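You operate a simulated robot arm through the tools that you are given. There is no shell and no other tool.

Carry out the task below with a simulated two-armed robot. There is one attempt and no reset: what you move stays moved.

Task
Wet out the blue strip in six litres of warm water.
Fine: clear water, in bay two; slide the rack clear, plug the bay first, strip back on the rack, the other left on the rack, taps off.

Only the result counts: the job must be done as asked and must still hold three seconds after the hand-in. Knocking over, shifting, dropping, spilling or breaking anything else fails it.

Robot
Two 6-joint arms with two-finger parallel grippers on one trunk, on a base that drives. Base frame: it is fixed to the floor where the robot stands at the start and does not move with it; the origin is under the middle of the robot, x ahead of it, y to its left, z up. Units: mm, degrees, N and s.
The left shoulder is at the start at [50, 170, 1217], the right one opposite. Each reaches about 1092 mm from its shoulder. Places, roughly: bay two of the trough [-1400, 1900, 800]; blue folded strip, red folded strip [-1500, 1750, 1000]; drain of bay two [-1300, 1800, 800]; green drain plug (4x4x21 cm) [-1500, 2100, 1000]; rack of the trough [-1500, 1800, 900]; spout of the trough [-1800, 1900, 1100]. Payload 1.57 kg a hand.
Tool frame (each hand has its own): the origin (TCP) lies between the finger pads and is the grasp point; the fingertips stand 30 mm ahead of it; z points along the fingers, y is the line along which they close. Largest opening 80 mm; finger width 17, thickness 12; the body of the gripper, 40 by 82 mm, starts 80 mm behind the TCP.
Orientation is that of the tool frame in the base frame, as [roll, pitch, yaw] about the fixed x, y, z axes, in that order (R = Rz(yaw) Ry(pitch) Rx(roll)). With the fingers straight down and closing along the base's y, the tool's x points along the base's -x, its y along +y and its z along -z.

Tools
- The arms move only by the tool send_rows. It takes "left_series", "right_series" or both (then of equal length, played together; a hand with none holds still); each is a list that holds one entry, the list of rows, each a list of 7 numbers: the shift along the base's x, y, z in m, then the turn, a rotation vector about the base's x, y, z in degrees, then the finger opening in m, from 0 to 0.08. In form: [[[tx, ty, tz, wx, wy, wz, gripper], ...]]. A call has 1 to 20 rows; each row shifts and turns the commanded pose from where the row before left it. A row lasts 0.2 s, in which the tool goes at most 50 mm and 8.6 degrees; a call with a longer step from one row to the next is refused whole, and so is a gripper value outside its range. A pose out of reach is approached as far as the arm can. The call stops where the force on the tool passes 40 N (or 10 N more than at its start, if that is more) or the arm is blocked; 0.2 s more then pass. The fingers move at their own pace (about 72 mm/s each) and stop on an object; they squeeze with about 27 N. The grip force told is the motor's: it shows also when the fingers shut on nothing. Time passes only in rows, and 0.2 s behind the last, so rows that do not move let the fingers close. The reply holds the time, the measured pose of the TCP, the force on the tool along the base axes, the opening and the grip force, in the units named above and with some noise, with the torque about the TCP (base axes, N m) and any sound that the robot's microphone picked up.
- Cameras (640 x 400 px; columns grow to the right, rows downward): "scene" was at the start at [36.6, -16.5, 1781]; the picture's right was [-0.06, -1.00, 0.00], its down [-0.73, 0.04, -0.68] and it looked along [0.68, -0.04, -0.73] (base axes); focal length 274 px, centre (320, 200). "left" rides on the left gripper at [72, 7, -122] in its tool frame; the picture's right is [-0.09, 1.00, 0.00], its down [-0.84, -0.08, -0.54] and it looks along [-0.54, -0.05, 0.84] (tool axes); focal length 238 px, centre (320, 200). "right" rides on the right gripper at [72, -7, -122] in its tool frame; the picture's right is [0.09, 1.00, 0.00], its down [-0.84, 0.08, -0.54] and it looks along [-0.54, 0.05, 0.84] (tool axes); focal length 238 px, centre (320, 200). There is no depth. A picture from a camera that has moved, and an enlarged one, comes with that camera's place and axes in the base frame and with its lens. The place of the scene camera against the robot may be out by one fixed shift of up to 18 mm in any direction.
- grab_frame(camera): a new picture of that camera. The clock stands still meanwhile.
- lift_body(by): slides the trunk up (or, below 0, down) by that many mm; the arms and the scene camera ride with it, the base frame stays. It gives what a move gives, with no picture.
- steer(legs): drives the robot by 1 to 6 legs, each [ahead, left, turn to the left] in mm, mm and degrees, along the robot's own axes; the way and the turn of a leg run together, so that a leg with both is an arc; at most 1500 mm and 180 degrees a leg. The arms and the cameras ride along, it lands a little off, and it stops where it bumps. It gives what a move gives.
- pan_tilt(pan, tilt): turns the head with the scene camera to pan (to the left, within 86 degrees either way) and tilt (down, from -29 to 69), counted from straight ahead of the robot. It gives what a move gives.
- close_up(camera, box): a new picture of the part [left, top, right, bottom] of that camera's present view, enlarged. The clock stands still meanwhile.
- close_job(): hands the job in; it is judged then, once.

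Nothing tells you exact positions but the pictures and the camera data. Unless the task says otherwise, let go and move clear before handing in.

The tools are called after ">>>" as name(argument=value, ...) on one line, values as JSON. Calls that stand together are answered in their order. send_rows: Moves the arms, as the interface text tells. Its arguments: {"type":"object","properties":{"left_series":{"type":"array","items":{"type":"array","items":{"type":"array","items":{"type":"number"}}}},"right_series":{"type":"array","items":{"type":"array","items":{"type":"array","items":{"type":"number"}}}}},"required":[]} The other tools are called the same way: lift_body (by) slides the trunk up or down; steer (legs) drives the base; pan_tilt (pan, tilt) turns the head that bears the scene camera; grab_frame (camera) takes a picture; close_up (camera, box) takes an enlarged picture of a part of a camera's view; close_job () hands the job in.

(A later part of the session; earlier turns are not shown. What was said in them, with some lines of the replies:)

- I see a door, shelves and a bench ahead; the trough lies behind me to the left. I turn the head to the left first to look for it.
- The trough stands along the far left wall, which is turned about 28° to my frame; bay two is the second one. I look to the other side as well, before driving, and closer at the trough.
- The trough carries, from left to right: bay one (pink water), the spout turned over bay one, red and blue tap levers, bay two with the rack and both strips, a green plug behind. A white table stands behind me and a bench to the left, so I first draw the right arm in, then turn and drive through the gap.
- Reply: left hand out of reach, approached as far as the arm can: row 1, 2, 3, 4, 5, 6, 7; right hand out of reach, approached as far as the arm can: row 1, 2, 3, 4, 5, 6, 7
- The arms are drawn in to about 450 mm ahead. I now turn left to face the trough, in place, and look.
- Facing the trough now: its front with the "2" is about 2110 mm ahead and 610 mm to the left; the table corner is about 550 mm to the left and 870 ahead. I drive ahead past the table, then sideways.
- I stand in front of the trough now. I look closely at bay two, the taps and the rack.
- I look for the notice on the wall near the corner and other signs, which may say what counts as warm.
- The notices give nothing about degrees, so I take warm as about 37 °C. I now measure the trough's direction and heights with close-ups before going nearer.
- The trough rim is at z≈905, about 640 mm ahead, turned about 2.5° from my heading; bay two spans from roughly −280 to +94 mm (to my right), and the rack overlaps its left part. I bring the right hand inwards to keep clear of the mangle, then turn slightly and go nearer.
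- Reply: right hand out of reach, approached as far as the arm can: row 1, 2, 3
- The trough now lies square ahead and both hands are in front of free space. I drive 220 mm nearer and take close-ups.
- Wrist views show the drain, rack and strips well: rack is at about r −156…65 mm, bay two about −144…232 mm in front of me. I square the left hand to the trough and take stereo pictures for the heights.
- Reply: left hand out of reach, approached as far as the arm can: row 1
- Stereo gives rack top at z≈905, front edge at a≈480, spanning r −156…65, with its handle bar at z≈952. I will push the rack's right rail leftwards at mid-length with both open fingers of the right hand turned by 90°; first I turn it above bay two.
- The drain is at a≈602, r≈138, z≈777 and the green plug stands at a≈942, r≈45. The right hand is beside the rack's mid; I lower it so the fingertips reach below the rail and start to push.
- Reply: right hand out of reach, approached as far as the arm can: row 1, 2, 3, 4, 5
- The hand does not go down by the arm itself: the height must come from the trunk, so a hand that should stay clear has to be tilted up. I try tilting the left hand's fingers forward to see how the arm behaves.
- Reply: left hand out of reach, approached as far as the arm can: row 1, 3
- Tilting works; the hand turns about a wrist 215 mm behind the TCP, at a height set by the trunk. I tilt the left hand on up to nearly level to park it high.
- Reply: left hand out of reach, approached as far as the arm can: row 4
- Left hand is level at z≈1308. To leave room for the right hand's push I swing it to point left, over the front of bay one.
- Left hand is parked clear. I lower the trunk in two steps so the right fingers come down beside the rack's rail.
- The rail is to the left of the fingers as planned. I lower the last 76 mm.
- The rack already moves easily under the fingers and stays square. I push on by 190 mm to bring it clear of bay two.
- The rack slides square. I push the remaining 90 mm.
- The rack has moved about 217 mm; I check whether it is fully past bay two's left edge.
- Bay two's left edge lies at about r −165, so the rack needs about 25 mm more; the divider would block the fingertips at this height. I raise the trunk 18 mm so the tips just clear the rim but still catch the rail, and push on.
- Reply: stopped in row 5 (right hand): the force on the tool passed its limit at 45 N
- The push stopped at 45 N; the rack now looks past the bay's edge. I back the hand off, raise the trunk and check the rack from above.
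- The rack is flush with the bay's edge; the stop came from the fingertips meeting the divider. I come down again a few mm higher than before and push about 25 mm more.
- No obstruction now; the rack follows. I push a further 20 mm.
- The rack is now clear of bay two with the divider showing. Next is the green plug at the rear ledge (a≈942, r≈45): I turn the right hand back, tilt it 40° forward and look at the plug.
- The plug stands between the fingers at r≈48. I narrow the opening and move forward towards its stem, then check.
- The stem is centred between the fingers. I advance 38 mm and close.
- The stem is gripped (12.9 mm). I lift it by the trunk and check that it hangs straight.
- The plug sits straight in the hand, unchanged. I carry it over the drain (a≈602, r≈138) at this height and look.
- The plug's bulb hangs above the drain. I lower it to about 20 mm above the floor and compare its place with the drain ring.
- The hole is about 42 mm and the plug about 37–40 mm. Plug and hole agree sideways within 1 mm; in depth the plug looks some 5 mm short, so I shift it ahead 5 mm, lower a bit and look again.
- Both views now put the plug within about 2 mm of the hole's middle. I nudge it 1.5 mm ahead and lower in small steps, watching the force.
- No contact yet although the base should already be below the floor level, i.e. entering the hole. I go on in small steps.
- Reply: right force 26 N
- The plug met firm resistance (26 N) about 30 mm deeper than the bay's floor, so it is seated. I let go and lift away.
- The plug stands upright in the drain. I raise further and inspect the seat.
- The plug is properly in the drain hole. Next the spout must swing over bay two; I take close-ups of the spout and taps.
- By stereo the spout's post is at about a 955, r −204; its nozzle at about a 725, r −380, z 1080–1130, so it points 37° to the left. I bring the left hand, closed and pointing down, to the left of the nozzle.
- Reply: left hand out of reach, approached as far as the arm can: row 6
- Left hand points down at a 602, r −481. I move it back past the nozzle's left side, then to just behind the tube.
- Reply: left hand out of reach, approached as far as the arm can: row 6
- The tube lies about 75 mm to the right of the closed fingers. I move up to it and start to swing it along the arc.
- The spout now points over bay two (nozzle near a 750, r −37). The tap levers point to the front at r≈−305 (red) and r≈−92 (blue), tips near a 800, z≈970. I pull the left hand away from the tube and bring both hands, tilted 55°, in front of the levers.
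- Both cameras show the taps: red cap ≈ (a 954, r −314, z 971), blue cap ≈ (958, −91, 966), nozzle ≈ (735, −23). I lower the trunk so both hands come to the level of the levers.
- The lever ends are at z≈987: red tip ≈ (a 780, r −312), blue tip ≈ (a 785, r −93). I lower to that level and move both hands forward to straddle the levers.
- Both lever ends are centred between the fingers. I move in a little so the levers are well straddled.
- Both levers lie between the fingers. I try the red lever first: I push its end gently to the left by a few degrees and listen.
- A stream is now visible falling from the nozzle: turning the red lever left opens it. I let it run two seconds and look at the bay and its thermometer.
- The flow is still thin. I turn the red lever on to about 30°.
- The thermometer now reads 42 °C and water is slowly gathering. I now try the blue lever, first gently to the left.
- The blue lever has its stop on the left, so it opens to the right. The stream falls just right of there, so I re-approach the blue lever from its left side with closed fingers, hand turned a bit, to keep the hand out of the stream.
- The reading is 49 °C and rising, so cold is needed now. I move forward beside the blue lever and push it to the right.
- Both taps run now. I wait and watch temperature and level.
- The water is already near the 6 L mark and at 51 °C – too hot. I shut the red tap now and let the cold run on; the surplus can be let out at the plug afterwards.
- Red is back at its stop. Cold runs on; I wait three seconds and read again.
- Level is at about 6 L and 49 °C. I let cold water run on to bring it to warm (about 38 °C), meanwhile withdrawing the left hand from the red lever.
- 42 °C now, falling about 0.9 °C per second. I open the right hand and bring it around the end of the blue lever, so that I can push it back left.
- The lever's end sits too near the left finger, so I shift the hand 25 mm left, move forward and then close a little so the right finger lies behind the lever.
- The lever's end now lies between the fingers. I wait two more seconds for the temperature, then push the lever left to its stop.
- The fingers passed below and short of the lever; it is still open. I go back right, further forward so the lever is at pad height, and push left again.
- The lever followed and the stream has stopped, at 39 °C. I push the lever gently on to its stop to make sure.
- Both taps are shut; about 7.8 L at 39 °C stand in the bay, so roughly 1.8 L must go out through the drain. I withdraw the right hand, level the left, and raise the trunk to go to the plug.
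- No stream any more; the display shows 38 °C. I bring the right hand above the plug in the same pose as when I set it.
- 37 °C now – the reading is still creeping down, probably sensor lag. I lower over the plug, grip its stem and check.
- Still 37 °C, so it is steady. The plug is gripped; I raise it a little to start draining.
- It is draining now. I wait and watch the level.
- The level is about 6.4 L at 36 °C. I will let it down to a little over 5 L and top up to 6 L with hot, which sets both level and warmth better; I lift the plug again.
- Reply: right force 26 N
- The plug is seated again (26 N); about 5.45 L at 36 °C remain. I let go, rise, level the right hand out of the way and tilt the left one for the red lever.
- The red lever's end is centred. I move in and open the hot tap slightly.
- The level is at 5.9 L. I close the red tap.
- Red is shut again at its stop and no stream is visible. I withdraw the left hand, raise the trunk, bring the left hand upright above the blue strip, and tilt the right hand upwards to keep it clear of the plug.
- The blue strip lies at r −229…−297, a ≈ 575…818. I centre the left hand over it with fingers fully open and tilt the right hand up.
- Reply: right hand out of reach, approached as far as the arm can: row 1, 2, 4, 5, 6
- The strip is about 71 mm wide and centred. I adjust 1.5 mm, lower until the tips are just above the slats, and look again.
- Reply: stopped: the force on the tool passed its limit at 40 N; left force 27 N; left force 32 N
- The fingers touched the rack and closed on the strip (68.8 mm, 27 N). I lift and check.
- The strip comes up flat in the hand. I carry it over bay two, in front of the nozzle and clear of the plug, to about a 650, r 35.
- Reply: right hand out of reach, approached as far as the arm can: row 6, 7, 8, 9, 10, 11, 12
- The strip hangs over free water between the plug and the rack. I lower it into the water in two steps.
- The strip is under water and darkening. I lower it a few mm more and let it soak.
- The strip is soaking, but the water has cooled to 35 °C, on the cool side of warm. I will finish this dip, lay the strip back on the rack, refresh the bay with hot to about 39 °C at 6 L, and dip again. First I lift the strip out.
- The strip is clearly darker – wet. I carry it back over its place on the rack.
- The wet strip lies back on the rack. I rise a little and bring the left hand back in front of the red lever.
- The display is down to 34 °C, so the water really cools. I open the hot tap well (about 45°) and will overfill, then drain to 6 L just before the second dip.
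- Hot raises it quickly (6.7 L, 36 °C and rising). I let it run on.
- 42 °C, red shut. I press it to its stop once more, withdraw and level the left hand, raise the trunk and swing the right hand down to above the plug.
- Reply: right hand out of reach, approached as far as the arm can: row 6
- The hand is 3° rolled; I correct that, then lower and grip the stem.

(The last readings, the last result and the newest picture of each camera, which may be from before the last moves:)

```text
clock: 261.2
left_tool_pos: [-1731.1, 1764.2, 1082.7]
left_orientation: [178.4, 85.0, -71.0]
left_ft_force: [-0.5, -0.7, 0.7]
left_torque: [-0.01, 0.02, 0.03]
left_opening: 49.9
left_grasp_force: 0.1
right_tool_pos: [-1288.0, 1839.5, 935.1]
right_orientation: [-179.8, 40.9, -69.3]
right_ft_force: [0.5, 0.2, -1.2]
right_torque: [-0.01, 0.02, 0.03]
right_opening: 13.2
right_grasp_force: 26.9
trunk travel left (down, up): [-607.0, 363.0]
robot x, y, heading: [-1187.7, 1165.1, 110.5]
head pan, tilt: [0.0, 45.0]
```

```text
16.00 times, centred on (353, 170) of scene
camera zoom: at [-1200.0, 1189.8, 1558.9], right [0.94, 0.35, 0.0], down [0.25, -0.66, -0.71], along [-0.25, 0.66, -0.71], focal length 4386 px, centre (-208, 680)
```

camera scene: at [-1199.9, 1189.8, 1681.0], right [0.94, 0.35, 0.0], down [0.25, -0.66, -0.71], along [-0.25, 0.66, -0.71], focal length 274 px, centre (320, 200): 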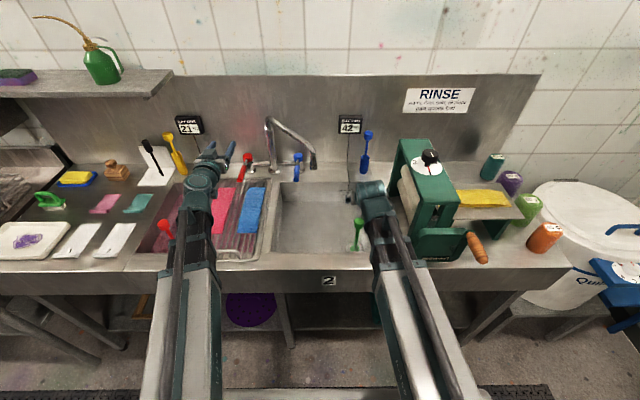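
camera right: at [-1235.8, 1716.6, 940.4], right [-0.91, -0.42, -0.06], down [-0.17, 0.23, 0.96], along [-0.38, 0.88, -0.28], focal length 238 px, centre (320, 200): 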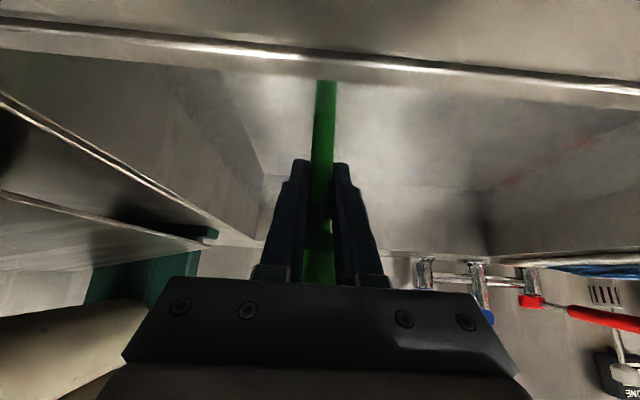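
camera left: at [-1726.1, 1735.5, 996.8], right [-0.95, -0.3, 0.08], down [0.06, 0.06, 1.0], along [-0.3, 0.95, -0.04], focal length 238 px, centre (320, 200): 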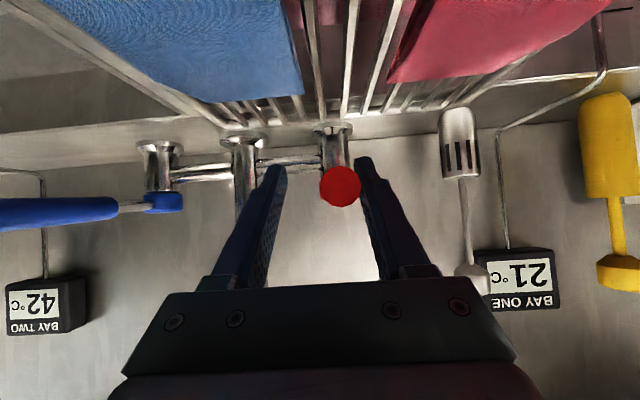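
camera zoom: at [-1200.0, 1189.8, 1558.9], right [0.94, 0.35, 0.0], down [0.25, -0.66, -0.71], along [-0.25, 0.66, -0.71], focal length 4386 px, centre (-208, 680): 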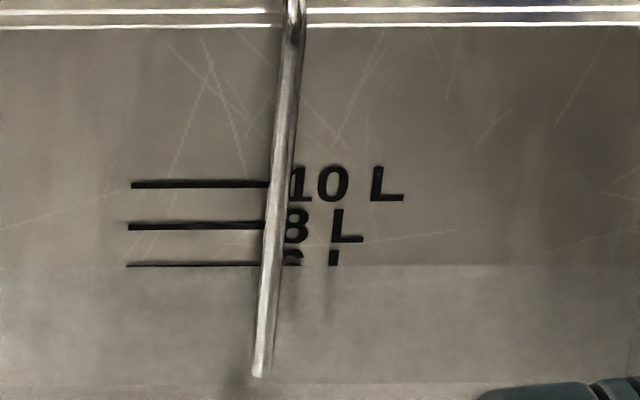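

At 6 L. I lower the plug into its seat.

>>> lift_body(by=-41)

>>> lift_body(by=-3)

>>> close_up(camera="scene", box=[338, 155, 368, 175])

>>> close_up(camera="scene", box=[325, 60, 375, 100])

```text
clock: 262.1
left_tool_pos: [-1731.6, 1764.5, 1042.0]
left_orientation: [178.5, 84.9, -71.1]
left_ft_force: [-0.7, 0.3, 0.1]
left_torque: [0.02, -0.01, -0.03]
left_opening: 49.9
left_grasp_force: 0.0
right_tool_pos: [-1288.5, 1839.9, 894.8]
right_orientation: [-180.0, 40.9, -69.3]
right_ft_force: [-1.2, 3.1, 8.1]
right_torque: [0.52, 0.14, -0.01]
right_opening: 13.5
right_grasp_force: 27.2
trunk travel left (down, up): [-566.0, 404.0]
robot x, y, heading: [-1182.5, 1162.3, 110.6]
head pan, tilt: [0.0, 45.0]
```

```text
clock: 262.6
left_tool_pos: [-1731.0, 1763.5, 1039.2]
left_orientation: [178.5, 85.0, -70.8]
left_ft_force: [-0.1, -0.7, 0.0]
left_torque: [0.01, 0.0, 0.04]
left_opening: 50.1
left_grasp_force: 0.2
right_tool_pos: [-1288.2, 1838.5, 892.8]
right_orientation: [-179.9, 40.9, -69.2]
right_ft_force: [0.0, 2.0, 25.5]
right_torque: [0.13, 0.0, -0.01]
right_opening: 13.3
right_grasp_force: 27.0
trunk travel left (down, up): [-563.0, 407.0]
robot x, y, heading: [-1182.9, 1162.2, 110.6]
head pan, tilt: [0.0, 45.0]
```

```text
16.00 times, centred on (353, 165) of scene
camera zoom: at [-1199.6, 1187.7, 1515.2], right [0.94, 0.35, 0.0], down [0.25, -0.66, -0.71], along [-0.25, 0.66, -0.71], focal length 4386 px, centre (-208, 760)
```

zoom: 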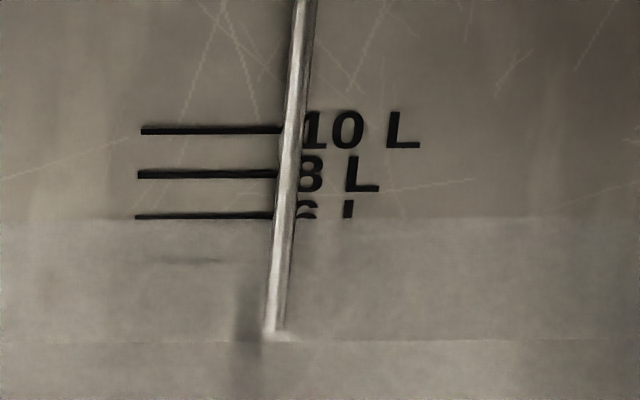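

```text
10.00 times, centred on (350, 80) of scene
camera zoom: at [-1199.6, 1187.7, 1515.2], right [0.94, 0.35, 0.0], down [0.25, -0.66, -0.71], along [-0.25, 0.66, -0.71], focal length 2741 px, centre (20, 1400)
```

zoom: 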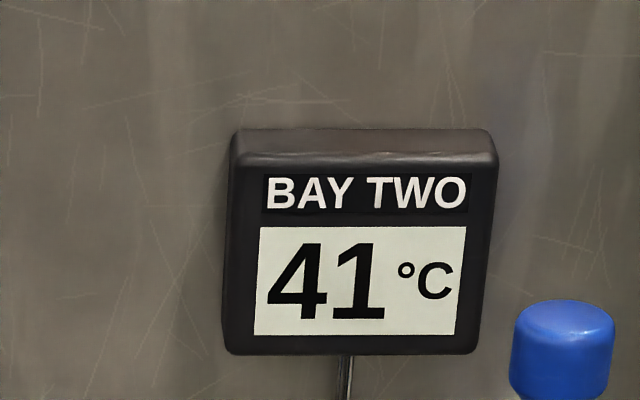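

Exactly 6 L at 41 °C, plug seated (25 N). I let go, rise, put the right hand up out of the way and bring the left hand upright above the blue strip.

>>> send_rows(right_series=[[[0, 0, 0, 0, 0, 0, 0.08], [0, 0, 0, 0, 0, 0, 0.08], [0, 0, 0, 0, 0, 0, 0.08]]])

>>> lift_body(by=165)

>>> send_rows(left_series=[[[-0.0022, 0.0174, -0.0314, -7.96, -2.99, 0, 0.08], [-0.0006, 0.0131, -0.0304, -7.96, -2.99, 0, 0.08], [0.0009, 0.009, -0.0286, -7.96, -2.99, 0, 0.08], [0.0024, 0.0052, -0.0262, -7.96, -2.99, 0, 0.08], [0.0037, 0.0018, -0.0232, -7.96, -2.99, 0, 0.08], [0.0048, -0.0012, -0.0197, -7.96, -2.99, 0, 0.08], [0.0057, -0.0037, -0.0158, -7.96, -2.99, 0, 0.08], [0.0064, -0.0056, -0.0115, -7.96, -2.99, 0, 0.08], [0.0069, -0.0069, -0.007, -7.96, -2.99, 0, 0.08], [0.0072, -0.0076, -0.0024, -7.96, -2.99, 0, 0.08], [0, 0, 0, 0, 0, 0, 0.08]]], right_series=[[[-0.0076, 0.0169, 0.0197, 7.01, 2.64, 0, 0.08], [-0.0066, 0.0143, 0.0221, 7.01, 2.64, 0, 0.08], [-0.0056, 0.0115, 0.0242, 7.01, 2.64, 0, 0.08], [-0.0044, 0.0084, 0.0259, 7.01, 2.64, 0, 0.08], [-0.0032, 0.0051, 0.0271, 7.01, 2.64, 0, 0.0], [-0.0019, 0.0018, 0.0278, 7.01, 2.64, 0, 0.0], [-0.0006, -0.0016, 0.0278, 7.01, 2.64, 0, 0.0], [0.0007, -0.0051, 0.0279, 7.01, 2.64, 0, 0.0], [0.0019, -0.0084, 0.0272, 7.01, 2.64, 0, 0.0], [0.0032, -0.0117, 0.0261, 7.01, 2.64, 0, 0.0], [0.0043, -0.0148, 0.0245, 7.01, 2.64, 0, 0.0]]])

>>> grab_frame(camera="left")

>>> grab_frame(camera="scene")

```text
clock: 263.4
left_tool_pos: [-1731.5, 1764.3, 1039.0]
left_orientation: [178.3, 84.8, -71.0]
left_ft_force: [0.8, 0.0, -0.2]
left_torque: [-0.02, -0.01, 0.0]
left_opening: 50.1
left_grasp_force: 0.1
right_tool_pos: [-1289.5, 1839.8, 891.0]
right_orientation: [-179.8, 40.8, -69.3]
right_ft_force: [-0.3, 0.7, 0.4]
right_torque: [-0.04, 0.01, 0.04]
right_opening: 80.0
right_grasp_force: 0.0
trunk travel left (down, up): [-563.0, 407.0]
robot x, y, heading: [-1181.1, 1160.3, 110.7]
head pan, tilt: [0.0, 45.0]
```

```text
clock: 265.3
left_tool_pos: [-1731.4, 1764.6, 1203.9]
left_orientation: [178.4, 85.0, -71.0]
left_ft_force: [0.1, 1.0, -0.4]
left_torque: [0.01, 0.01, 0.02]
left_opening: 50.1
left_grasp_force: 0.0
right_tool_pos: [-1289.3, 1839.4, 1056.9]
right_orientation: [-179.8, 40.8, -69.5]
right_ft_force: [-0.7, 0.1, -0.3]
right_torque: [-0.02, 0.01, -0.05]
right_opening: 79.8
right_grasp_force: 0.0
trunk travel left (down, up): [-728.0, 242.0]
robot x, y, heading: [-1184.6, 1163.4, 110.5]
head pan, tilt: [0.0, 45.0]
```

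```text
clock: 267.7
left_tool_pos: [-1695.5, 1785.7, 1002.7]
left_orientation: [-180.0, -0.3, -69.5]
left_ft_force: [0.2, 0.4, 0.1]
left_torque: [-0.02, -0.03, -0.01]
left_opening: 79.7
left_grasp_force: 0.0
left hand out of reach, approached as far as the arm can: row 5
right_tool_pos: [-1313.6, 1855.8, 1331.6]
right_orientation: [1.8, 60.4, 110.4]
right_ft_force: [0.0, 0.1, -0.6]
right_torque: [0.02, 0.01, 0.03]
right_opening: 0.0
right_grasp_force: 21.4
right hand out of reach, approached as far as the arm can: row 6, 7, 8, 11
trunk travel left (down, up): [-728.0, 242.0]
robot x, y, heading: [-1183.6, 1163.6, 110.5]
head pan, tilt: [0.0, 45.0]
```

```text
taken
camera left: at [-1678.5, 1716.8, 1125.1], right [-0.97, -0.26, 0.0], down [-0.22, 0.81, 0.54], along [-0.14, 0.52, -0.84], focal length 238 px, centre (320, 200)
```

left: 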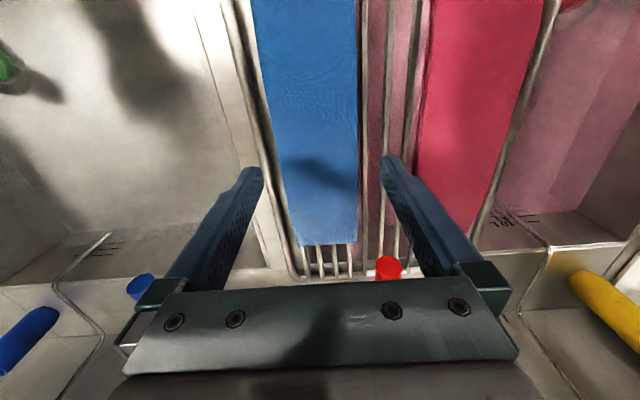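

```text
taken
camera scene: at [-1200.1, 1189.5, 1680.0], right [0.94, 0.35, 0.0], down [0.25, -0.66, -0.71], along [-0.25, 0.66, -0.71], focal length 274 px, centre (320, 200)
```

scene: 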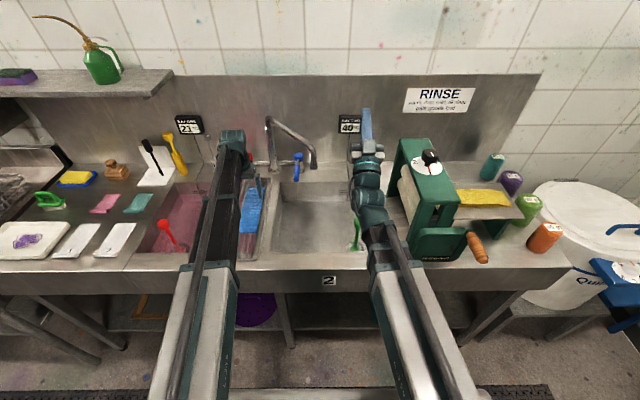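

The hand is over the strip as before. I lower and grip it.

>>> send_rows(left_series=[[[0.001, 0.0006, 0, 0, 0, 0, 0.08]]])

>>> lift_body(by=-57)

>>> close_up(camera="left", box=[220, 120, 420, 245])

```text
clock: 268.1
left_tool_pos: [-1696.8, 1786.8, 1002.6]
left_orientation: [-179.9, -0.1, -69.5]
left_ft_force: [-0.3, 0.2, -0.8]
left_torque: [0.01, -0.01, -0.01]
left_opening: 80.0
left_grasp_force: 0.2
right_tool_pos: [-1312.8, 1855.5, 1330.8]
right_orientation: [1.9, 60.4, 110.5]
right_ft_force: [1.3, -0.4, -0.5]
right_torque: [-0.05, 0.0, -0.01]
right_opening: 0.0
right_grasp_force: 20.6
trunk travel left (down, up): [-728.0, 242.0]
robot x, y, heading: [-1180.7, 1161.1, 110.4]
head pan, tilt: [0.0, 45.0]
```

```text
clock: 269.1
left_tool_pos: [-1696.5, 1786.4, 946.8]
left_orientation: [180.0, -0.1, -69.6]
left_ft_force: [0.7, -0.3, 0.6]
left_torque: [0.0, 0.02, 0.05]
left_opening: 79.9
left_grasp_force: 0.0
right_tool_pos: [-1314.0, 1856.1, 1272.9]
right_orientation: [1.9, 60.7, 110.5]
right_ft_force: [0.5, 0.4, 0.4]
right_torque: [0.0, 0.0, -0.04]
right_opening: 0.0
right_grasp_force: 20.9
trunk travel left (down, up): [-671.0, 299.0]
robot x, y, heading: [-1182.4, 1162.8, 110.5]
head pan, tilt: [0.0, 45.0]
```

```text
3.20 times, centred on (320, 182) of left
camera zoom: at [-1677.3, 1717.3, 1068.0], right [-0.97, -0.26, 0.0], down [-0.22, 0.81, 0.54], along [-0.14, 0.52, -0.84], focal length 763 px, centre (320, 256)
```

zoom: 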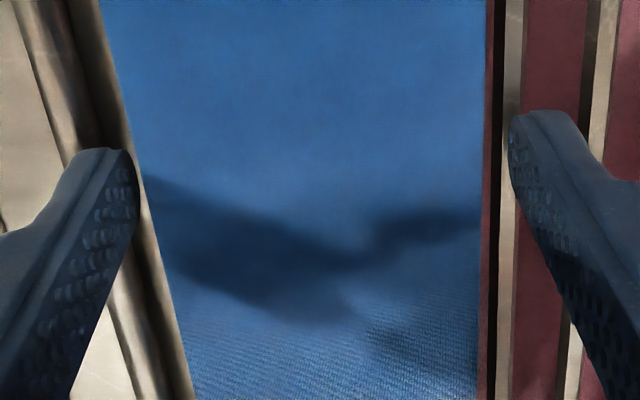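

>>> send_rows(left_series=[[[0.0019, 0.0007, 0, 0, 0, 0, 0.08]]])

>>> lift_body(by=-2)

>>> send_rows(left_series=[[[0, 0, 0, 0, 0, 0, 0.05], [0, 0, 0, 0, 0, 0, 0.05], [0, 0, 0, 0, 0, 0, 0.05]]])

>>> lift_body(by=78)

>>> grab_frame(camera="left")

```text
clock: 269.5
left_tool_pos: [-1694.2, 1786.2, 946.1]
left_orientation: [179.9, -0.2, -69.5]
left_ft_force: [-0.2, -0.2, 0.7]
left_torque: [0.01, 0.0, -0.01]
left_opening: 80.1
left_grasp_force: 0.0
right_tool_pos: [-1313.2, 1856.1, 1274.6]
right_orientation: [1.9, 60.6, 110.6]
right_ft_force: [0.6, -0.5, -0.5]
right_torque: [0.0, 0.01, -0.04]
right_opening: 0.0
right_grasp_force: 21.4
trunk travel left (down, up): [-671.0, 299.0]
robot x, y, heading: [-1181.3, 1163.0, 110.6]
head pan, tilt: [0.0, 45.0]
```

```text
clock: 270.0
left_tool_pos: [-1692.7, 1785.0, 944.6]
left_orientation: [-180.0, -0.1, -69.7]
left_ft_force: [-0.5, 0.0, -0.2]
left_torque: [0.0, 0.0, 0.0]
left_opening: 79.9
left_grasp_force: 0.0
right_tool_pos: [-1313.6, 1856.5, 1271.7]
right_orientation: [1.9, 60.5, 110.4]
right_ft_force: [0.0, 0.3, 0.0]
right_torque: [0.03, 0.02, 0.02]
right_opening: 0.0
right_grasp_force: 21.3
trunk travel left (down, up): [-669.0, 301.0]
robot x, y, heading: [-1184.6, 1158.5, 110.3]
head pan, tilt: [0.0, 45.0]
```

```text
clock: 270.8
left_tool_pos: [-1694.2, 1786.6, 944.2]
left_orientation: [-180.0, -0.1, -69.6]
left_ft_force: [-0.4, 0.0, -0.3]
left_torque: [0.0, 0.05, 0.02]
left_opening: 69.4
left_grasp_force: 27.5
right_tool_pos: [-1313.4, 1856.2, 1271.5]
right_orientation: [1.9, 60.6, 110.5]
right_ft_force: [0.5, -0.1, 0.6]
right_torque: [-0.01, -0.01, 0.03]
right_opening: 0.2
right_grasp_force: 21.8
trunk travel left (down, up): [-669.0, 301.0]
robot x, y, heading: [-1183.6, 1163.2, 110.6]
head pan, tilt: [0.0, 45.0]
```

```text
clock: 271.9
left_tool_pos: [-1694.2, 1788.0, 1022.3]
left_orientation: [-180.0, -0.1, -69.6]
left_ft_force: [0.4, -0.2, -1.3]
left_torque: [-0.05, 0.0, 0.02]
left_opening: 69.2
left_grasp_force: 26.9
right_tool_pos: [-1313.7, 1856.1, 1350.6]
right_orientation: [1.9, 60.7, 110.4]
right_ft_force: [0.5, 0.1, -0.3]
right_torque: [-0.02, -0.01, -0.01]
right_opening: 0.0
right_grasp_force: 20.8
trunk travel left (down, up): [-747.0, 223.0]
robot x, y, heading: [-1181.1, 1163.3, 110.3]
head pan, tilt: [0.0, 45.0]
```

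```text
taken
camera left: at [-1675.6, 1718.5, 1143.7], right [-0.97, -0.26, 0.0], down [-0.22, 0.81, 0.54], along [-0.14, 0.52, -0.84], focal length 238 px, centre (320, 200)
```

left: 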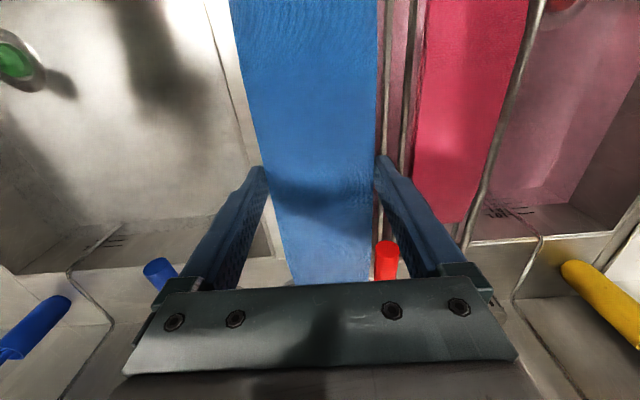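

The strip is up. I carry it over bay two by the same path and lower it into the water.

>>> send_rows(left_series=[[[0.0081, -0.0215, 0, 0, 0, 0, 0.05], [0.0081, -0.0215, 0, 0, 0, 0, 0.05], [0.0279, 0.0105, 0, 0, 0, 0, 0.05], [0.0279, 0.0105, 0, 0, 0, 0, 0.05], [0.0279, 0.0105, 0, 0, 0, 0, 0.05], [0.0279, 0.0105, 0, 0, 0, 0, 0.05], [0.0279, 0.0105, 0, 0, 0, 0, 0.05], [0.0279, 0.0105, 0, 0, 0, 0, 0.05], [0.0279, 0.0105, 0, 0, 0, 0, 0.05], [0.0279, 0.0105, 0, 0, 0, 0, 0.05], [0.0279, 0.0105, 0, 0, 0, 0, 0.05], [0.0279, 0.0105, 0, 0, 0, 0, 0.05]]])

>>> lift_body(by=-135)

>>> grab_frame(camera="left")

>>> lift_body(by=-68)

>>> send_rows(left_series=[[[0, 0, 0, 0, 0, 0, 0.05], [0, 0, 0, 0, 0, 0, 0.05], [0, 0, 0, 0, 0, 0, 0.05], [0, 0, 0, 0, 0, 0, 0.05], [0, 0, 0, 0, 0, 0, 0.05], [0, 0, 0, 0, 0, 0, 0.05], [0, 0, 0, 0, 0, 0, 0.05], [0, 0, 0, 0, 0, 0, 0.05], [0, 0, 0, 0, 0, 0, 0.05], [0, 0, 0, 0, 0, 0, 0.05], [0, 0, 0, 0, 0, 0, 0.05], [0, 0, 0, 0, 0, 0, 0.05], [0, 0, 0, 0, 0, 0, 0.05], [0, 0, 0, 0, 0, 0, 0.05], [0, 0, 0, 0, 0, 0, 0.05], [0, 0, 0, 0, 0, 0, 0.05], [0, 0, 0, 0, 0, 0, 0.05], [0, 0, 0, 0, 0, 0, 0.05], [0, 0, 0, 0, 0, 0, 0.05], [0, 0, 0, 0, 0, 0, 0.05]]])

>>> grab_frame(camera="scene")

>>> grab_frame(camera="left")

```text
clock: 274.5
left_tool_pos: [-1396.5, 1849.2, 1021.9]
left_orientation: [180.0, -0.1, -69.5]
left_ft_force: [0.3, -0.2, -1.1]
left_torque: [-0.02, -0.01, -0.01]
left_opening: 69.3
left_grasp_force: 27.0
right_tool_pos: [-1313.6, 1857.4, 1349.7]
right_orientation: [1.9, 60.6, 110.5]
right_ft_force: [-0.1, -0.8, 0.3]
right_torque: [0.02, 0.03, 0.0]
right_opening: 0.2
right_grasp_force: 21.3
trunk travel left (down, up): [-747.0, 223.0]
robot x, y, heading: [-1183.7, 1160.5, 110.8]
head pan, tilt: [0.0, 45.0]
```

```text
clock: 276.2
left_tool_pos: [-1397.2, 1848.6, 886.9]
left_orientation: [-179.9, -0.1, -69.6]
left_ft_force: [0.1, -0.3, -1.1]
left_torque: [-0.01, -0.01, -0.01]
left_opening: 69.3
left_grasp_force: 27.2
right_tool_pos: [-1312.2, 1856.5, 1215.0]
right_orientation: [1.9, 60.6, 110.6]
right_ft_force: [0.2, -0.5, 0.1]
right_torque: [-0.01, 0.0, 0.02]
right_opening: 0.0
right_grasp_force: 20.8
trunk travel left (down, up): [-612.0, 358.0]
robot x, y, heading: [-1184.0, 1165.4, 110.2]
head pan, tilt: [0.0, 45.0]
```

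```text
taken
camera left: at [-1379.5, 1779.3, 1009.0], right [-0.97, -0.26, 0.0], down [-0.22, 0.81, 0.54], along [-0.14, 0.52, -0.84], focal length 238 px, centre (320, 200)
```

left: 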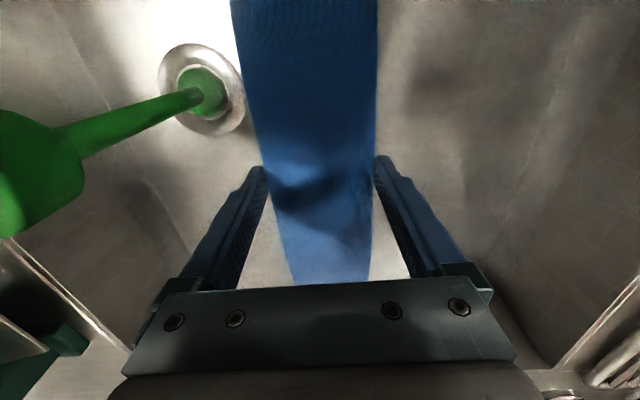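

```text
clock: 277.2
left_tool_pos: [-1397.4, 1848.3, 818.7]
left_orientation: [179.9, -0.2, -69.6]
left_ft_force: [0.4, -0.7, -1.5]
left_torque: [0.01, -0.01, 0.0]
left_opening: 69.3
left_grasp_force: 27.2
right_tool_pos: [-1314.6, 1856.3, 1147.2]
right_orientation: [1.8, 60.7, 110.5]
right_ft_force: [-0.6, -0.9, -0.3]
right_torque: [0.01, -0.01, 0.03]
right_opening: 0.1
right_grasp_force: 21.4
trunk travel left (down, up): [-544.0, 426.0]
robot x, y, heading: [-1178.5, 1164.2, 110.6]
head pan, tilt: [0.0, 45.0]
```

```text
clock: 281.4
left_tool_pos: [-1397.5, 1848.8, 818.8]
left_orientation: [-180.0, -0.1, -69.6]
left_ft_force: [-0.1, 0.3, -1.3]
left_torque: [-0.02, 0.0, -0.03]
left_opening: 69.1
left_grasp_force: 27.2
right_tool_pos: [-1313.7, 1856.2, 1146.5]
right_orientation: [1.9, 60.6, 110.6]
right_ft_force: [-0.6, -0.1, 0.8]
right_torque: [0.01, 0.01, 0.0]
right_opening: 0.0
right_grasp_force: 21.5
trunk travel left (down, up): [-544.0, 426.0]
robot x, y, heading: [-1184.2, 1163.3, 110.6]
head pan, tilt: [0.0, 45.0]
```

```text
taken
camera scene: at [-1199.9, 1189.9, 1495.9], right [0.94, 0.35, 0.0], down [0.25, -0.66, -0.71], along [-0.25, 0.66, -0.71], focal length 274 px, centre (320, 200)
```

scene: 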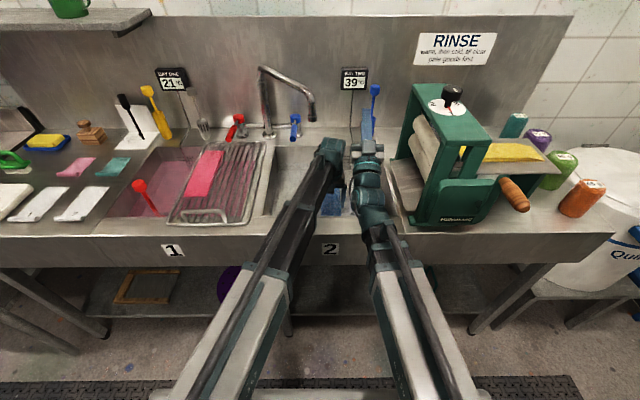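

```text
taken
camera left: at [-1379.5, 1779.4, 940.9], right [-0.97, -0.26, 0.0], down [-0.22, 0.81, 0.54], along [-0.14, 0.52, -0.84], focal length 238 px, centre (320, 200)
```

left: 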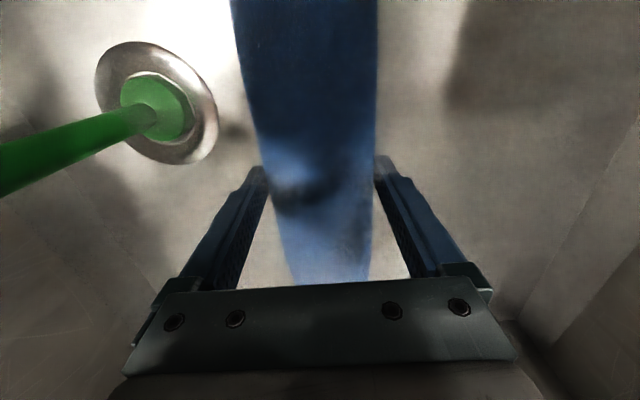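

39 °C with the strip under water. I let it soak about eight seconds more.

>>> send_rows(left_series=[[[0, 0, 0, 0, 0, 0, 0.05], [0, 0, 0, 0, 0, 0, 0.05], [0, 0, 0, 0, 0, 0, 0.05], [0, 0, 0, 0, 0, 0, 0.05], [0, 0, 0, 0, 0, 0, 0.05], [0, 0, 0, 0, 0, 0, 0.05], [0, 0, 0, 0, 0, 0, 0.05], [0, 0, 0, 0, 0, 0, 0.05], [0, 0, 0, 0, 0, 0, 0.05], [0, 0, 0, 0, 0, 0, 0.05], [0, 0, 0, 0, 0, 0, 0.05], [0, 0, 0, 0, 0, 0, 0.05], [0, 0, 0, 0, 0, 0, 0.05], [0, 0, 0, 0, 0, 0, 0.05], [0, 0, 0, 0, 0, 0, 0.05], [0, 0, 0, 0, 0, 0, 0.05], [0, 0, 0, 0, 0, 0, 0.05], [0, 0, 0, 0, 0, 0, 0.05], [0, 0, 0, 0, 0, 0, 0.05], [0, 0, 0, 0, 0, 0, 0.05]]])

>>> send_rows(left_series=[[[0, 0, 0, 0, 0, 0, 0.05], [0, 0, 0, 0, 0, 0, 0.05], [0, 0, 0, 0, 0, 0, 0.05], [0, 0, 0, 0, 0, 0, 0.05], [0, 0, 0, 0, 0, 0, 0.05], [0, 0, 0, 0, 0, 0, 0.05], [0, 0, 0, 0, 0, 0, 0.05], [0, 0, 0, 0, 0, 0, 0.05], [0, 0, 0, 0, 0, 0, 0.05], [0, 0, 0, 0, 0, 0, 0.05], [0, 0, 0, 0, 0, 0, 0.05], [0, 0, 0, 0, 0, 0, 0.05], [0, 0, 0, 0, 0, 0, 0.05], [0, 0, 0, 0, 0, 0, 0.05], [0, 0, 0, 0, 0, 0, 0.05]]])

>>> lift_body(by=203)

>>> grab_frame(camera="left")

>>> close_up(camera="scene", box=[260, 110, 400, 260])

```text
clock: 285.6
left_tool_pos: [-1397.6, 1848.3, 817.8]
left_orientation: [-179.9, -0.1, -69.6]
left_ft_force: [-1.2, -0.1, -1.0]
left_torque: [-0.01, -0.04, 0.0]
left_opening: 69.7
left_grasp_force: 26.9
right_tool_pos: [-1314.7, 1856.4, 1147.4]
right_orientation: [2.0, 60.6, 110.5]
right_ft_force: [-0.7, -0.6, 0.2]
right_torque: [-0.02, 0.02, 0.01]
right_opening: 0.0
right_grasp_force: 20.9
trunk travel left (down, up): [-544.0, 426.0]
robot x, y, heading: [-1182.9, 1164.5, 110.5]
head pan, tilt: [0.0, 45.0]
```

```text
clock: 288.8
left_tool_pos: [-1398.6, 1847.0, 818.3]
left_orientation: [-180.0, -0.1, -69.6]
left_ft_force: [-0.2, -0.1, -1.8]
left_torque: [-0.02, -0.02, -0.02]
left_opening: 69.5
left_grasp_force: 26.4
right_tool_pos: [-1314.3, 1855.4, 1147.7]
right_orientation: [1.9, 60.5, 110.6]
right_ft_force: [-0.2, -1.0, 0.3]
right_torque: [-0.01, 0.0, -0.03]
right_opening: 0.0
right_grasp_force: 21.7
trunk travel left (down, up): [-544.0, 426.0]
robot x, y, heading: [-1183.7, 1162.8, 110.3]
head pan, tilt: [0.0, 45.0]
```

```text
clock: 291.0
left_tool_pos: [-1399.0, 1848.2, 1022.5]
left_orientation: [-180.0, -0.1, -69.6]
left_ft_force: [0.0, 1.3, -1.0]
left_torque: [0.0, 0.02, 0.0]
left_opening: 69.2
left_grasp_force: 26.6
right_tool_pos: [-1313.2, 1856.6, 1349.7]
right_orientation: [1.9, 60.6, 110.6]
right_ft_force: [0.5, 0.6, 0.1]
right_torque: [-0.01, 0.02, -0.02]
right_opening: 0.1
right_grasp_force: 21.3
trunk travel left (down, up): [-747.0, 223.0]
robot x, y, heading: [-1179.3, 1160.6, 110.5]
head pan, tilt: [0.0, 45.0]
```

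```text
taken
camera left: at [-1379.6, 1779.4, 1143.8], right [-0.97, -0.26, 0.0], down [-0.22, 0.81, 0.54], along [-0.14, 0.52, -0.84], focal length 238 px, centre (320, 200)
```

left: 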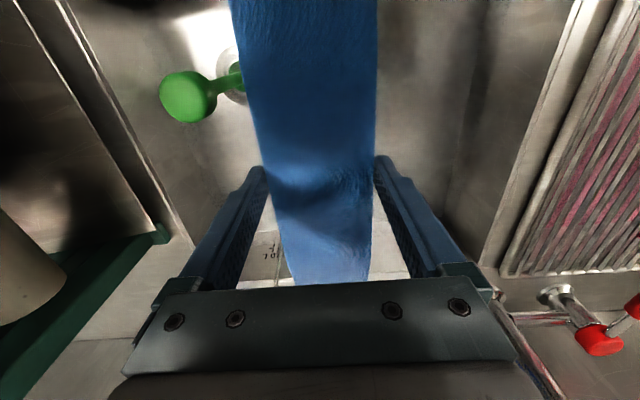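

```text
2.67 times, centred on (330, 185) of scene
camera zoom: at [-1200.0, 1190.1, 1698.9], right [0.94, 0.35, 0.0], down [0.25, -0.66, -0.71], along [-0.25, 0.66, -0.71], focal length 731 px, centre (293, 240)
```

zoom: 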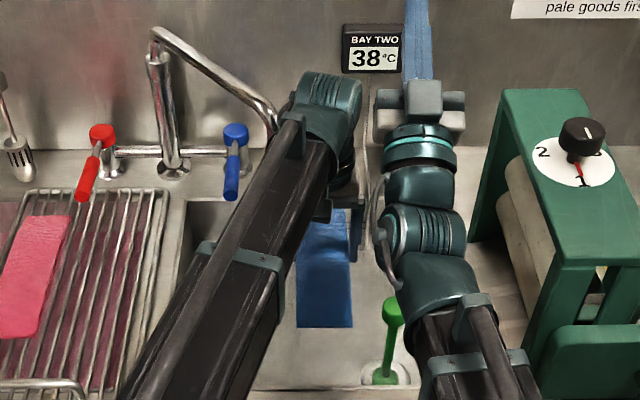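

The strip is well soaked and the bay reads 38 °C. I carry the strip back to its place on the rack and lay it down.

>>> send_rows(left_series=[[[-0.0279, -0.0105, 0, 0, 0, 0, 0.05], [-0.0279, -0.0105, 0, 0, 0, 0, 0.05], [-0.0279, -0.0105, 0, 0, 0, 0, 0.05], [-0.0279, -0.0105, 0, 0, 0, 0, 0.05], [-0.0279, -0.0105, 0, 0, 0, 0, 0.05], [-0.0279, -0.0105, 0, 0, 0, 0, 0.05], [-0.0279, -0.0105, 0, 0, 0, 0, 0.05], [-0.0279, -0.0105, 0, 0, 0, 0, 0.05], [-0.0279, -0.0105, 0, 0, 0, 0, 0.05], [-0.0279, -0.0105, 0, 0, 0, 0, 0.05], [-0.0081, 0.0215, 0, 0, 0, 0, 0.05], [-0.0081, 0.0215, 0, 0, 0, 0, 0.05]]])

>>> lift_body(by=-70)

>>> grab_frame(camera="left")

>>> lift_body(by=-6)

```text
clock: 293.6
left_tool_pos: [-1693.8, 1786.4, 1021.7]
left_orientation: [179.9, -0.1, -69.4]
left_ft_force: [0.5, -0.6, -1.5]
left_torque: [-0.04, -0.02, -0.03]
left_opening: 69.3
left_grasp_force: 27.0
right_tool_pos: [-1312.8, 1856.6, 1349.1]
right_orientation: [2.0, 60.7, 110.5]
right_ft_force: [0.9, 1.5, 0.7]
right_torque: [0.01, -0.02, -0.01]
right_opening: 0.2
right_grasp_force: 21.4
trunk travel left (down, up): [-747.0, 223.0]
robot x, y, heading: [-1184.7, 1161.7, 110.5]
head pan, tilt: [0.0, 45.0]
```

```text
clock: 294.7
left_tool_pos: [-1693.4, 1785.1, 952.4]
left_orientation: [179.9, 0.0, -69.5]
left_ft_force: [0.6, -0.7, -0.9]
left_torque: [-0.01, -0.01, 0.0]
left_opening: 69.4
left_grasp_force: 27.1
right_tool_pos: [-1312.7, 1855.8, 1280.0]
right_orientation: [1.9, 60.6, 110.5]
right_ft_force: [0.6, 0.4, -0.5]
right_torque: [-0.01, 0.01, 0.01]
right_opening: 0.1
right_grasp_force: 21.7
trunk travel left (down, up): [-677.0, 293.0]
robot x, y, heading: [-1183.9, 1163.1, 110.6]
head pan, tilt: [0.0, 45.0]
```

```text
taken
camera left: at [-1675.2, 1717.1, 1074.0], right [-0.97, -0.26, 0.0], down [-0.22, 0.81, 0.54], along [-0.14, 0.52, -0.84], focal length 238 px, centre (320, 200)
```

left: 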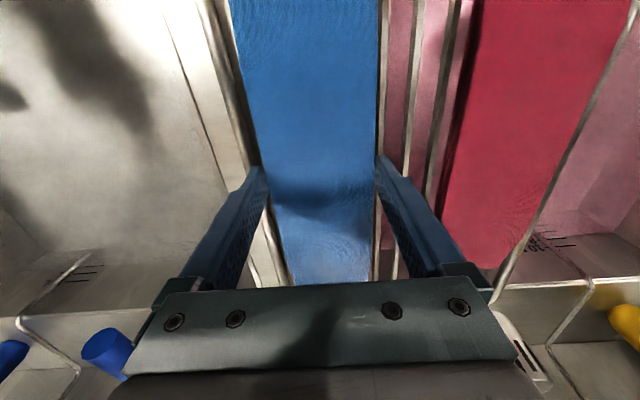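

```text
clock: 295.2
left_tool_pos: [-1693.0, 1785.6, 946.6]
left_orientation: [180.0, -0.1, -69.6]
left_ft_force: [0.1, 0.9, -1.0]
left_torque: [0.01, 0.03, -0.03]
left_opening: 69.4
left_grasp_force: 27.1
right_tool_pos: [-1314.1, 1856.1, 1273.8]
right_orientation: [1.8, 60.7, 110.5]
right_ft_force: [-0.6, -0.9, 0.0]
right_torque: [0.02, 0.01, -0.03]
right_opening: 0.0
right_grasp_force: 21.6
trunk travel left (down, up): [-671.0, 299.0]
robot x, y, heading: [-1180.5, 1163.6, 110.3]
head pan, tilt: [0.0, 45.0]
```

>>> send_rows(left_series=[[[0, 0, 0, 0, 0, 0, 0.08], [0, 0, 0, 0, 0, 0, 0.08], [0, 0, 0, 0, 0, 0, 0.08]]])

>>> lift_body(by=150)

>>> send_rows(left_series=[[[0.0106, -0.0281, 0, 0, 0, 0, 0.08], [0.0106, -0.0281, 0, 0, 0, 0, 0.08], [0.0106, -0.0281, 0, 0, 0, 0, 0.08], [0.0106, -0.0281, 0, 0, 0, 0, 0.08], [0.0106, -0.0281, 0, 0, 0, 0, 0.08]]])

>>> grab_frame(camera="left")

>>> grab_frame(camera="scene")

```text
clock: 296.1
left_tool_pos: [-1693.3, 1787.0, 945.6]
left_orientation: [-180.0, -0.1, -69.6]
left_ft_force: [-0.5, 0.2, -1.4]
left_torque: [-0.02, 0.01, 0.01]
left_opening: 79.9
left_grasp_force: 0.0
right_tool_pos: [-1312.8, 1855.7, 1274.4]
right_orientation: [1.9, 60.6, 110.5]
right_ft_force: [0.3, 0.2, -0.1]
right_torque: [0.0, 0.02, -0.02]
right_opening: 0.0
right_grasp_force: 20.7
trunk travel left (down, up): [-671.0, 299.0]
robot x, y, heading: [-1180.3, 1164.0, 110.0]
head pan, tilt: [0.0, 45.0]
```

```text
clock: 297.8
left_tool_pos: [-1693.9, 1786.5, 1096.2]
left_orientation: [-180.0, -0.1, -69.7]
left_ft_force: [-0.3, 0.0, -0.5]
left_torque: [-0.02, 0.02, -0.01]
left_opening: 80.0
left_grasp_force: 0.1
right_tool_pos: [-1313.7, 1857.0, 1423.4]
right_orientation: [1.9, 60.6, 110.5]
right_ft_force: [0.3, 0.5, 0.0]
right_torque: [0.01, -0.01, 0.04]
right_opening: 0.3
right_grasp_force: 21.1
trunk travel left (down, up): [-821.0, 149.0]
robot x, y, heading: [-1182.5, 1161.7, 110.4]
head pan, tilt: [0.0, 45.0]
```

```text
clock: 299.0
left_tool_pos: [-1639.4, 1644.1, 1095.9]
left_orientation: [179.9, -0.1, -69.6]
left_ft_force: [0.3, 0.3, -1.0]
left_torque: [-0.02, -0.04, -0.02]
left_opening: 79.9
left_grasp_force: 0.1
right_tool_pos: [-1313.9, 1855.9, 1424.1]
right_orientation: [1.9, 60.6, 110.5]
right_ft_force: [-0.1, -0.2, -0.7]
right_torque: [-0.03, 0.04, -0.01]
right_opening: 0.2
right_grasp_force: 21.1
trunk travel left (down, up): [-821.0, 149.0]
robot x, y, heading: [-1179.6, 1162.7, 110.6]
head pan, tilt: [0.0, 45.0]
```

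```text
taken
camera left: at [-1621.6, 1575.4, 1218.2], right [-0.97, -0.26, 0.0], down [-0.22, 0.81, 0.54], along [-0.14, 0.52, -0.84], focal length 238 px, centre (320, 200)
```

left: 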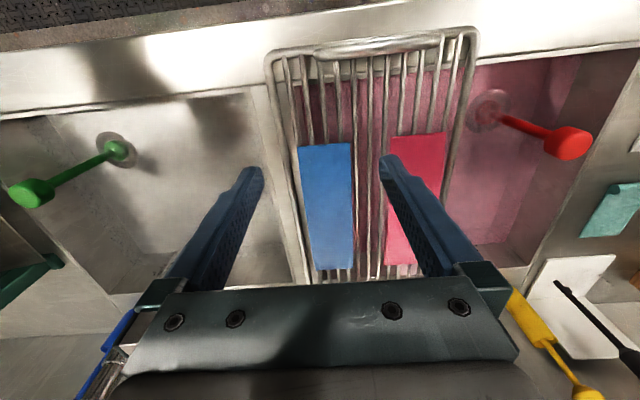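

```text
taken
camera scene: at [-1199.7, 1189.2, 1773.0], right [0.94, 0.35, 0.0], down [0.25, -0.66, -0.71], along [-0.25, 0.66, -0.71], focal length 274 px, centre (320, 200)
```

scene: 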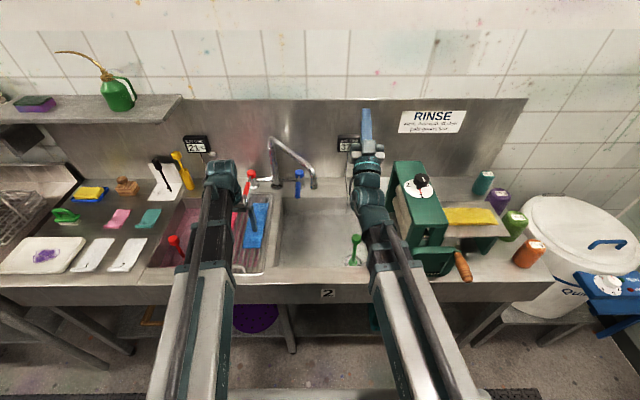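

Both strips lie on the rack, which stays clear of bay two. I check the taps, level and plug once more, then back off.

>>> close_up(camera="scene", box=[240, 130, 400, 270])

>>> close_up(camera="scene", box=[320, 180, 370, 215])

>>> steer(legs=[[-250, 0, 0]])

>>> grab_frame(camera="scene")

>>> close_up(camera="scene", box=[200, 90, 380, 230])

```text
2.86 times, centred on (320, 200) of scene
camera zoom: at [-1199.7, 1189.2, 1773.0], right [0.94, 0.35, 0.0], down [0.25, -0.66, -0.71], along [-0.25, 0.66, -0.71], focal length 783 px, centre (320, 200)
```

zoom: 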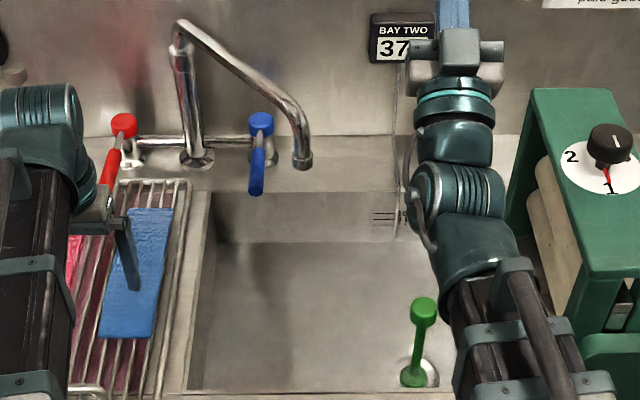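

```text
11.43 times, centred on (345, 198) of scene
camera zoom: at [-1199.7, 1189.2, 1773.0], right [0.94, 0.35, 0.0], down [0.25, -0.66, -0.71], along [-0.25, 0.66, -0.71], focal length 3133 px, centre (34, 229)
```

zoom: 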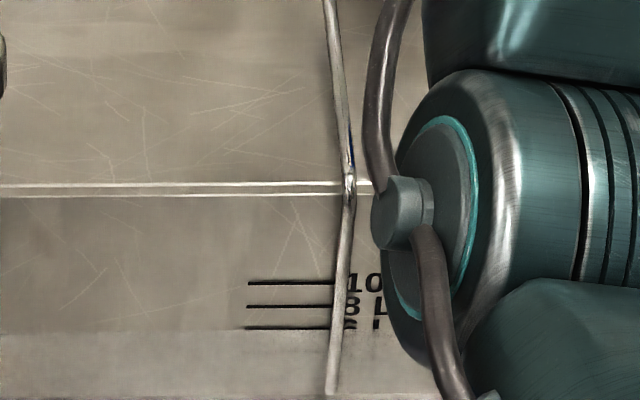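

```text
clock: 300.8
left_tool_pos: [-1552.0, 1412.7, 1097.1]
left_orientation: [179.9, -0.1, -69.6]
left_ft_force: [-0.1, -0.5, 0.7]
left_torque: [0.02, 0.0, 0.0]
left_opening: 80.1
left_grasp_force: 0.0
right_tool_pos: [-1225.8, 1622.5, 1424.5]
right_orientation: [1.8, 60.6, 110.4]
right_ft_force: [0.6, 0.1, -0.2]
right_torque: [-0.02, 0.0, 0.01]
right_opening: 0.0
right_grasp_force: 21.2
trunk travel left (down, up): [-821.0, 149.0]
robot x, y, heading: [-1094.1, 932.1, 110.2]
head pan, tilt: [0.0, 45.0]
```

```text
taken
camera scene: at [-1112.6, 955.7, 1773.0], right [0.94, 0.35, 0.0], down [0.25, -0.66, -0.71], along [-0.25, 0.66, -0.71], focal length 274 px, centre (320, 200)
```

scene: 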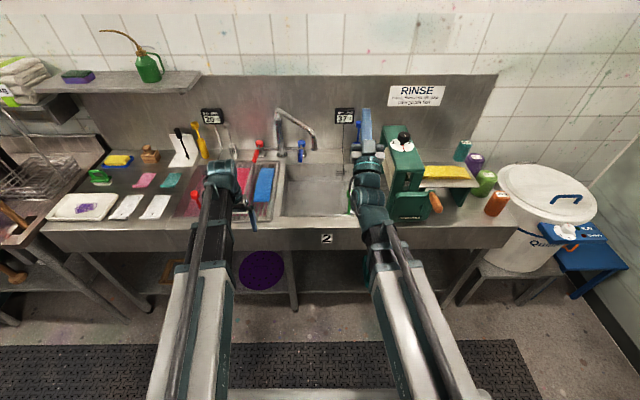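

```text
2.86 times, centred on (290, 160) of scene
camera zoom: at [-1112.6, 955.7, 1773.0], right [0.94, 0.35, 0.0], down [0.25, -0.66, -0.71], along [-0.25, 0.66, -0.71], focal length 783 px, centre (406, 314)
```

zoom: 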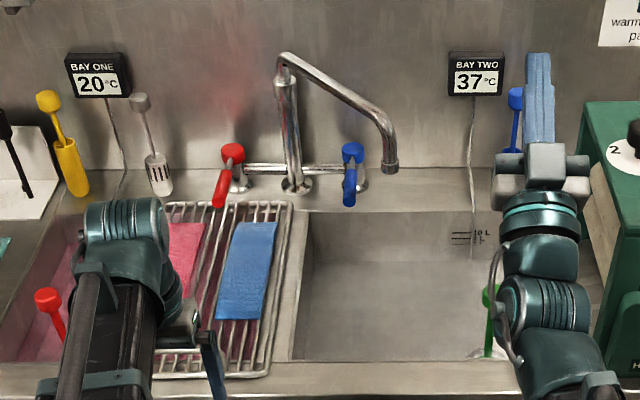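

The taps point straight ahead and nothing is running. The bay shows close to the 6 L line and 37 °C, the plug stands in the drain, and both strips are on the rack, clear of the bay. I hand the job in.

>>> close_job()

```text
The job is handed in.
```

The blue strip has been wetted out in bay two and is back on the rack, and I have handed the job in. I have no verdict yet, only confirmation that the hand-in was received.

| Item | State at hand-in |
|---|---|
| **Rack** | Slid left, clear of bay two |
| **Plug** | Green plug in the bay two drain |
| **Water** | Clear; 6 L by the marks at the final dip, about 5.8 L after the strip came out |
| **Temperature** | 38–39 °C during the final dip, 37 °C at hand-in |
| **Taps** | Both levers at their stops, no stream; spout left over bay two |
| **Strips** | Blue one wet and on the rack; red one left on the rack |

The blue strip was dipped twice. The first dip, about 4 seconds, was in water that had cooled to 35 °C. I then ran in more hot water, drained the bay back to 6 L and soaked the strip again for about 12 seconds.

The notices give no figure for warm water, so I aimed for about 38 °C.

I saw nothing knocked over or dropped. I let surplus water out through the drain while setting the temperature.
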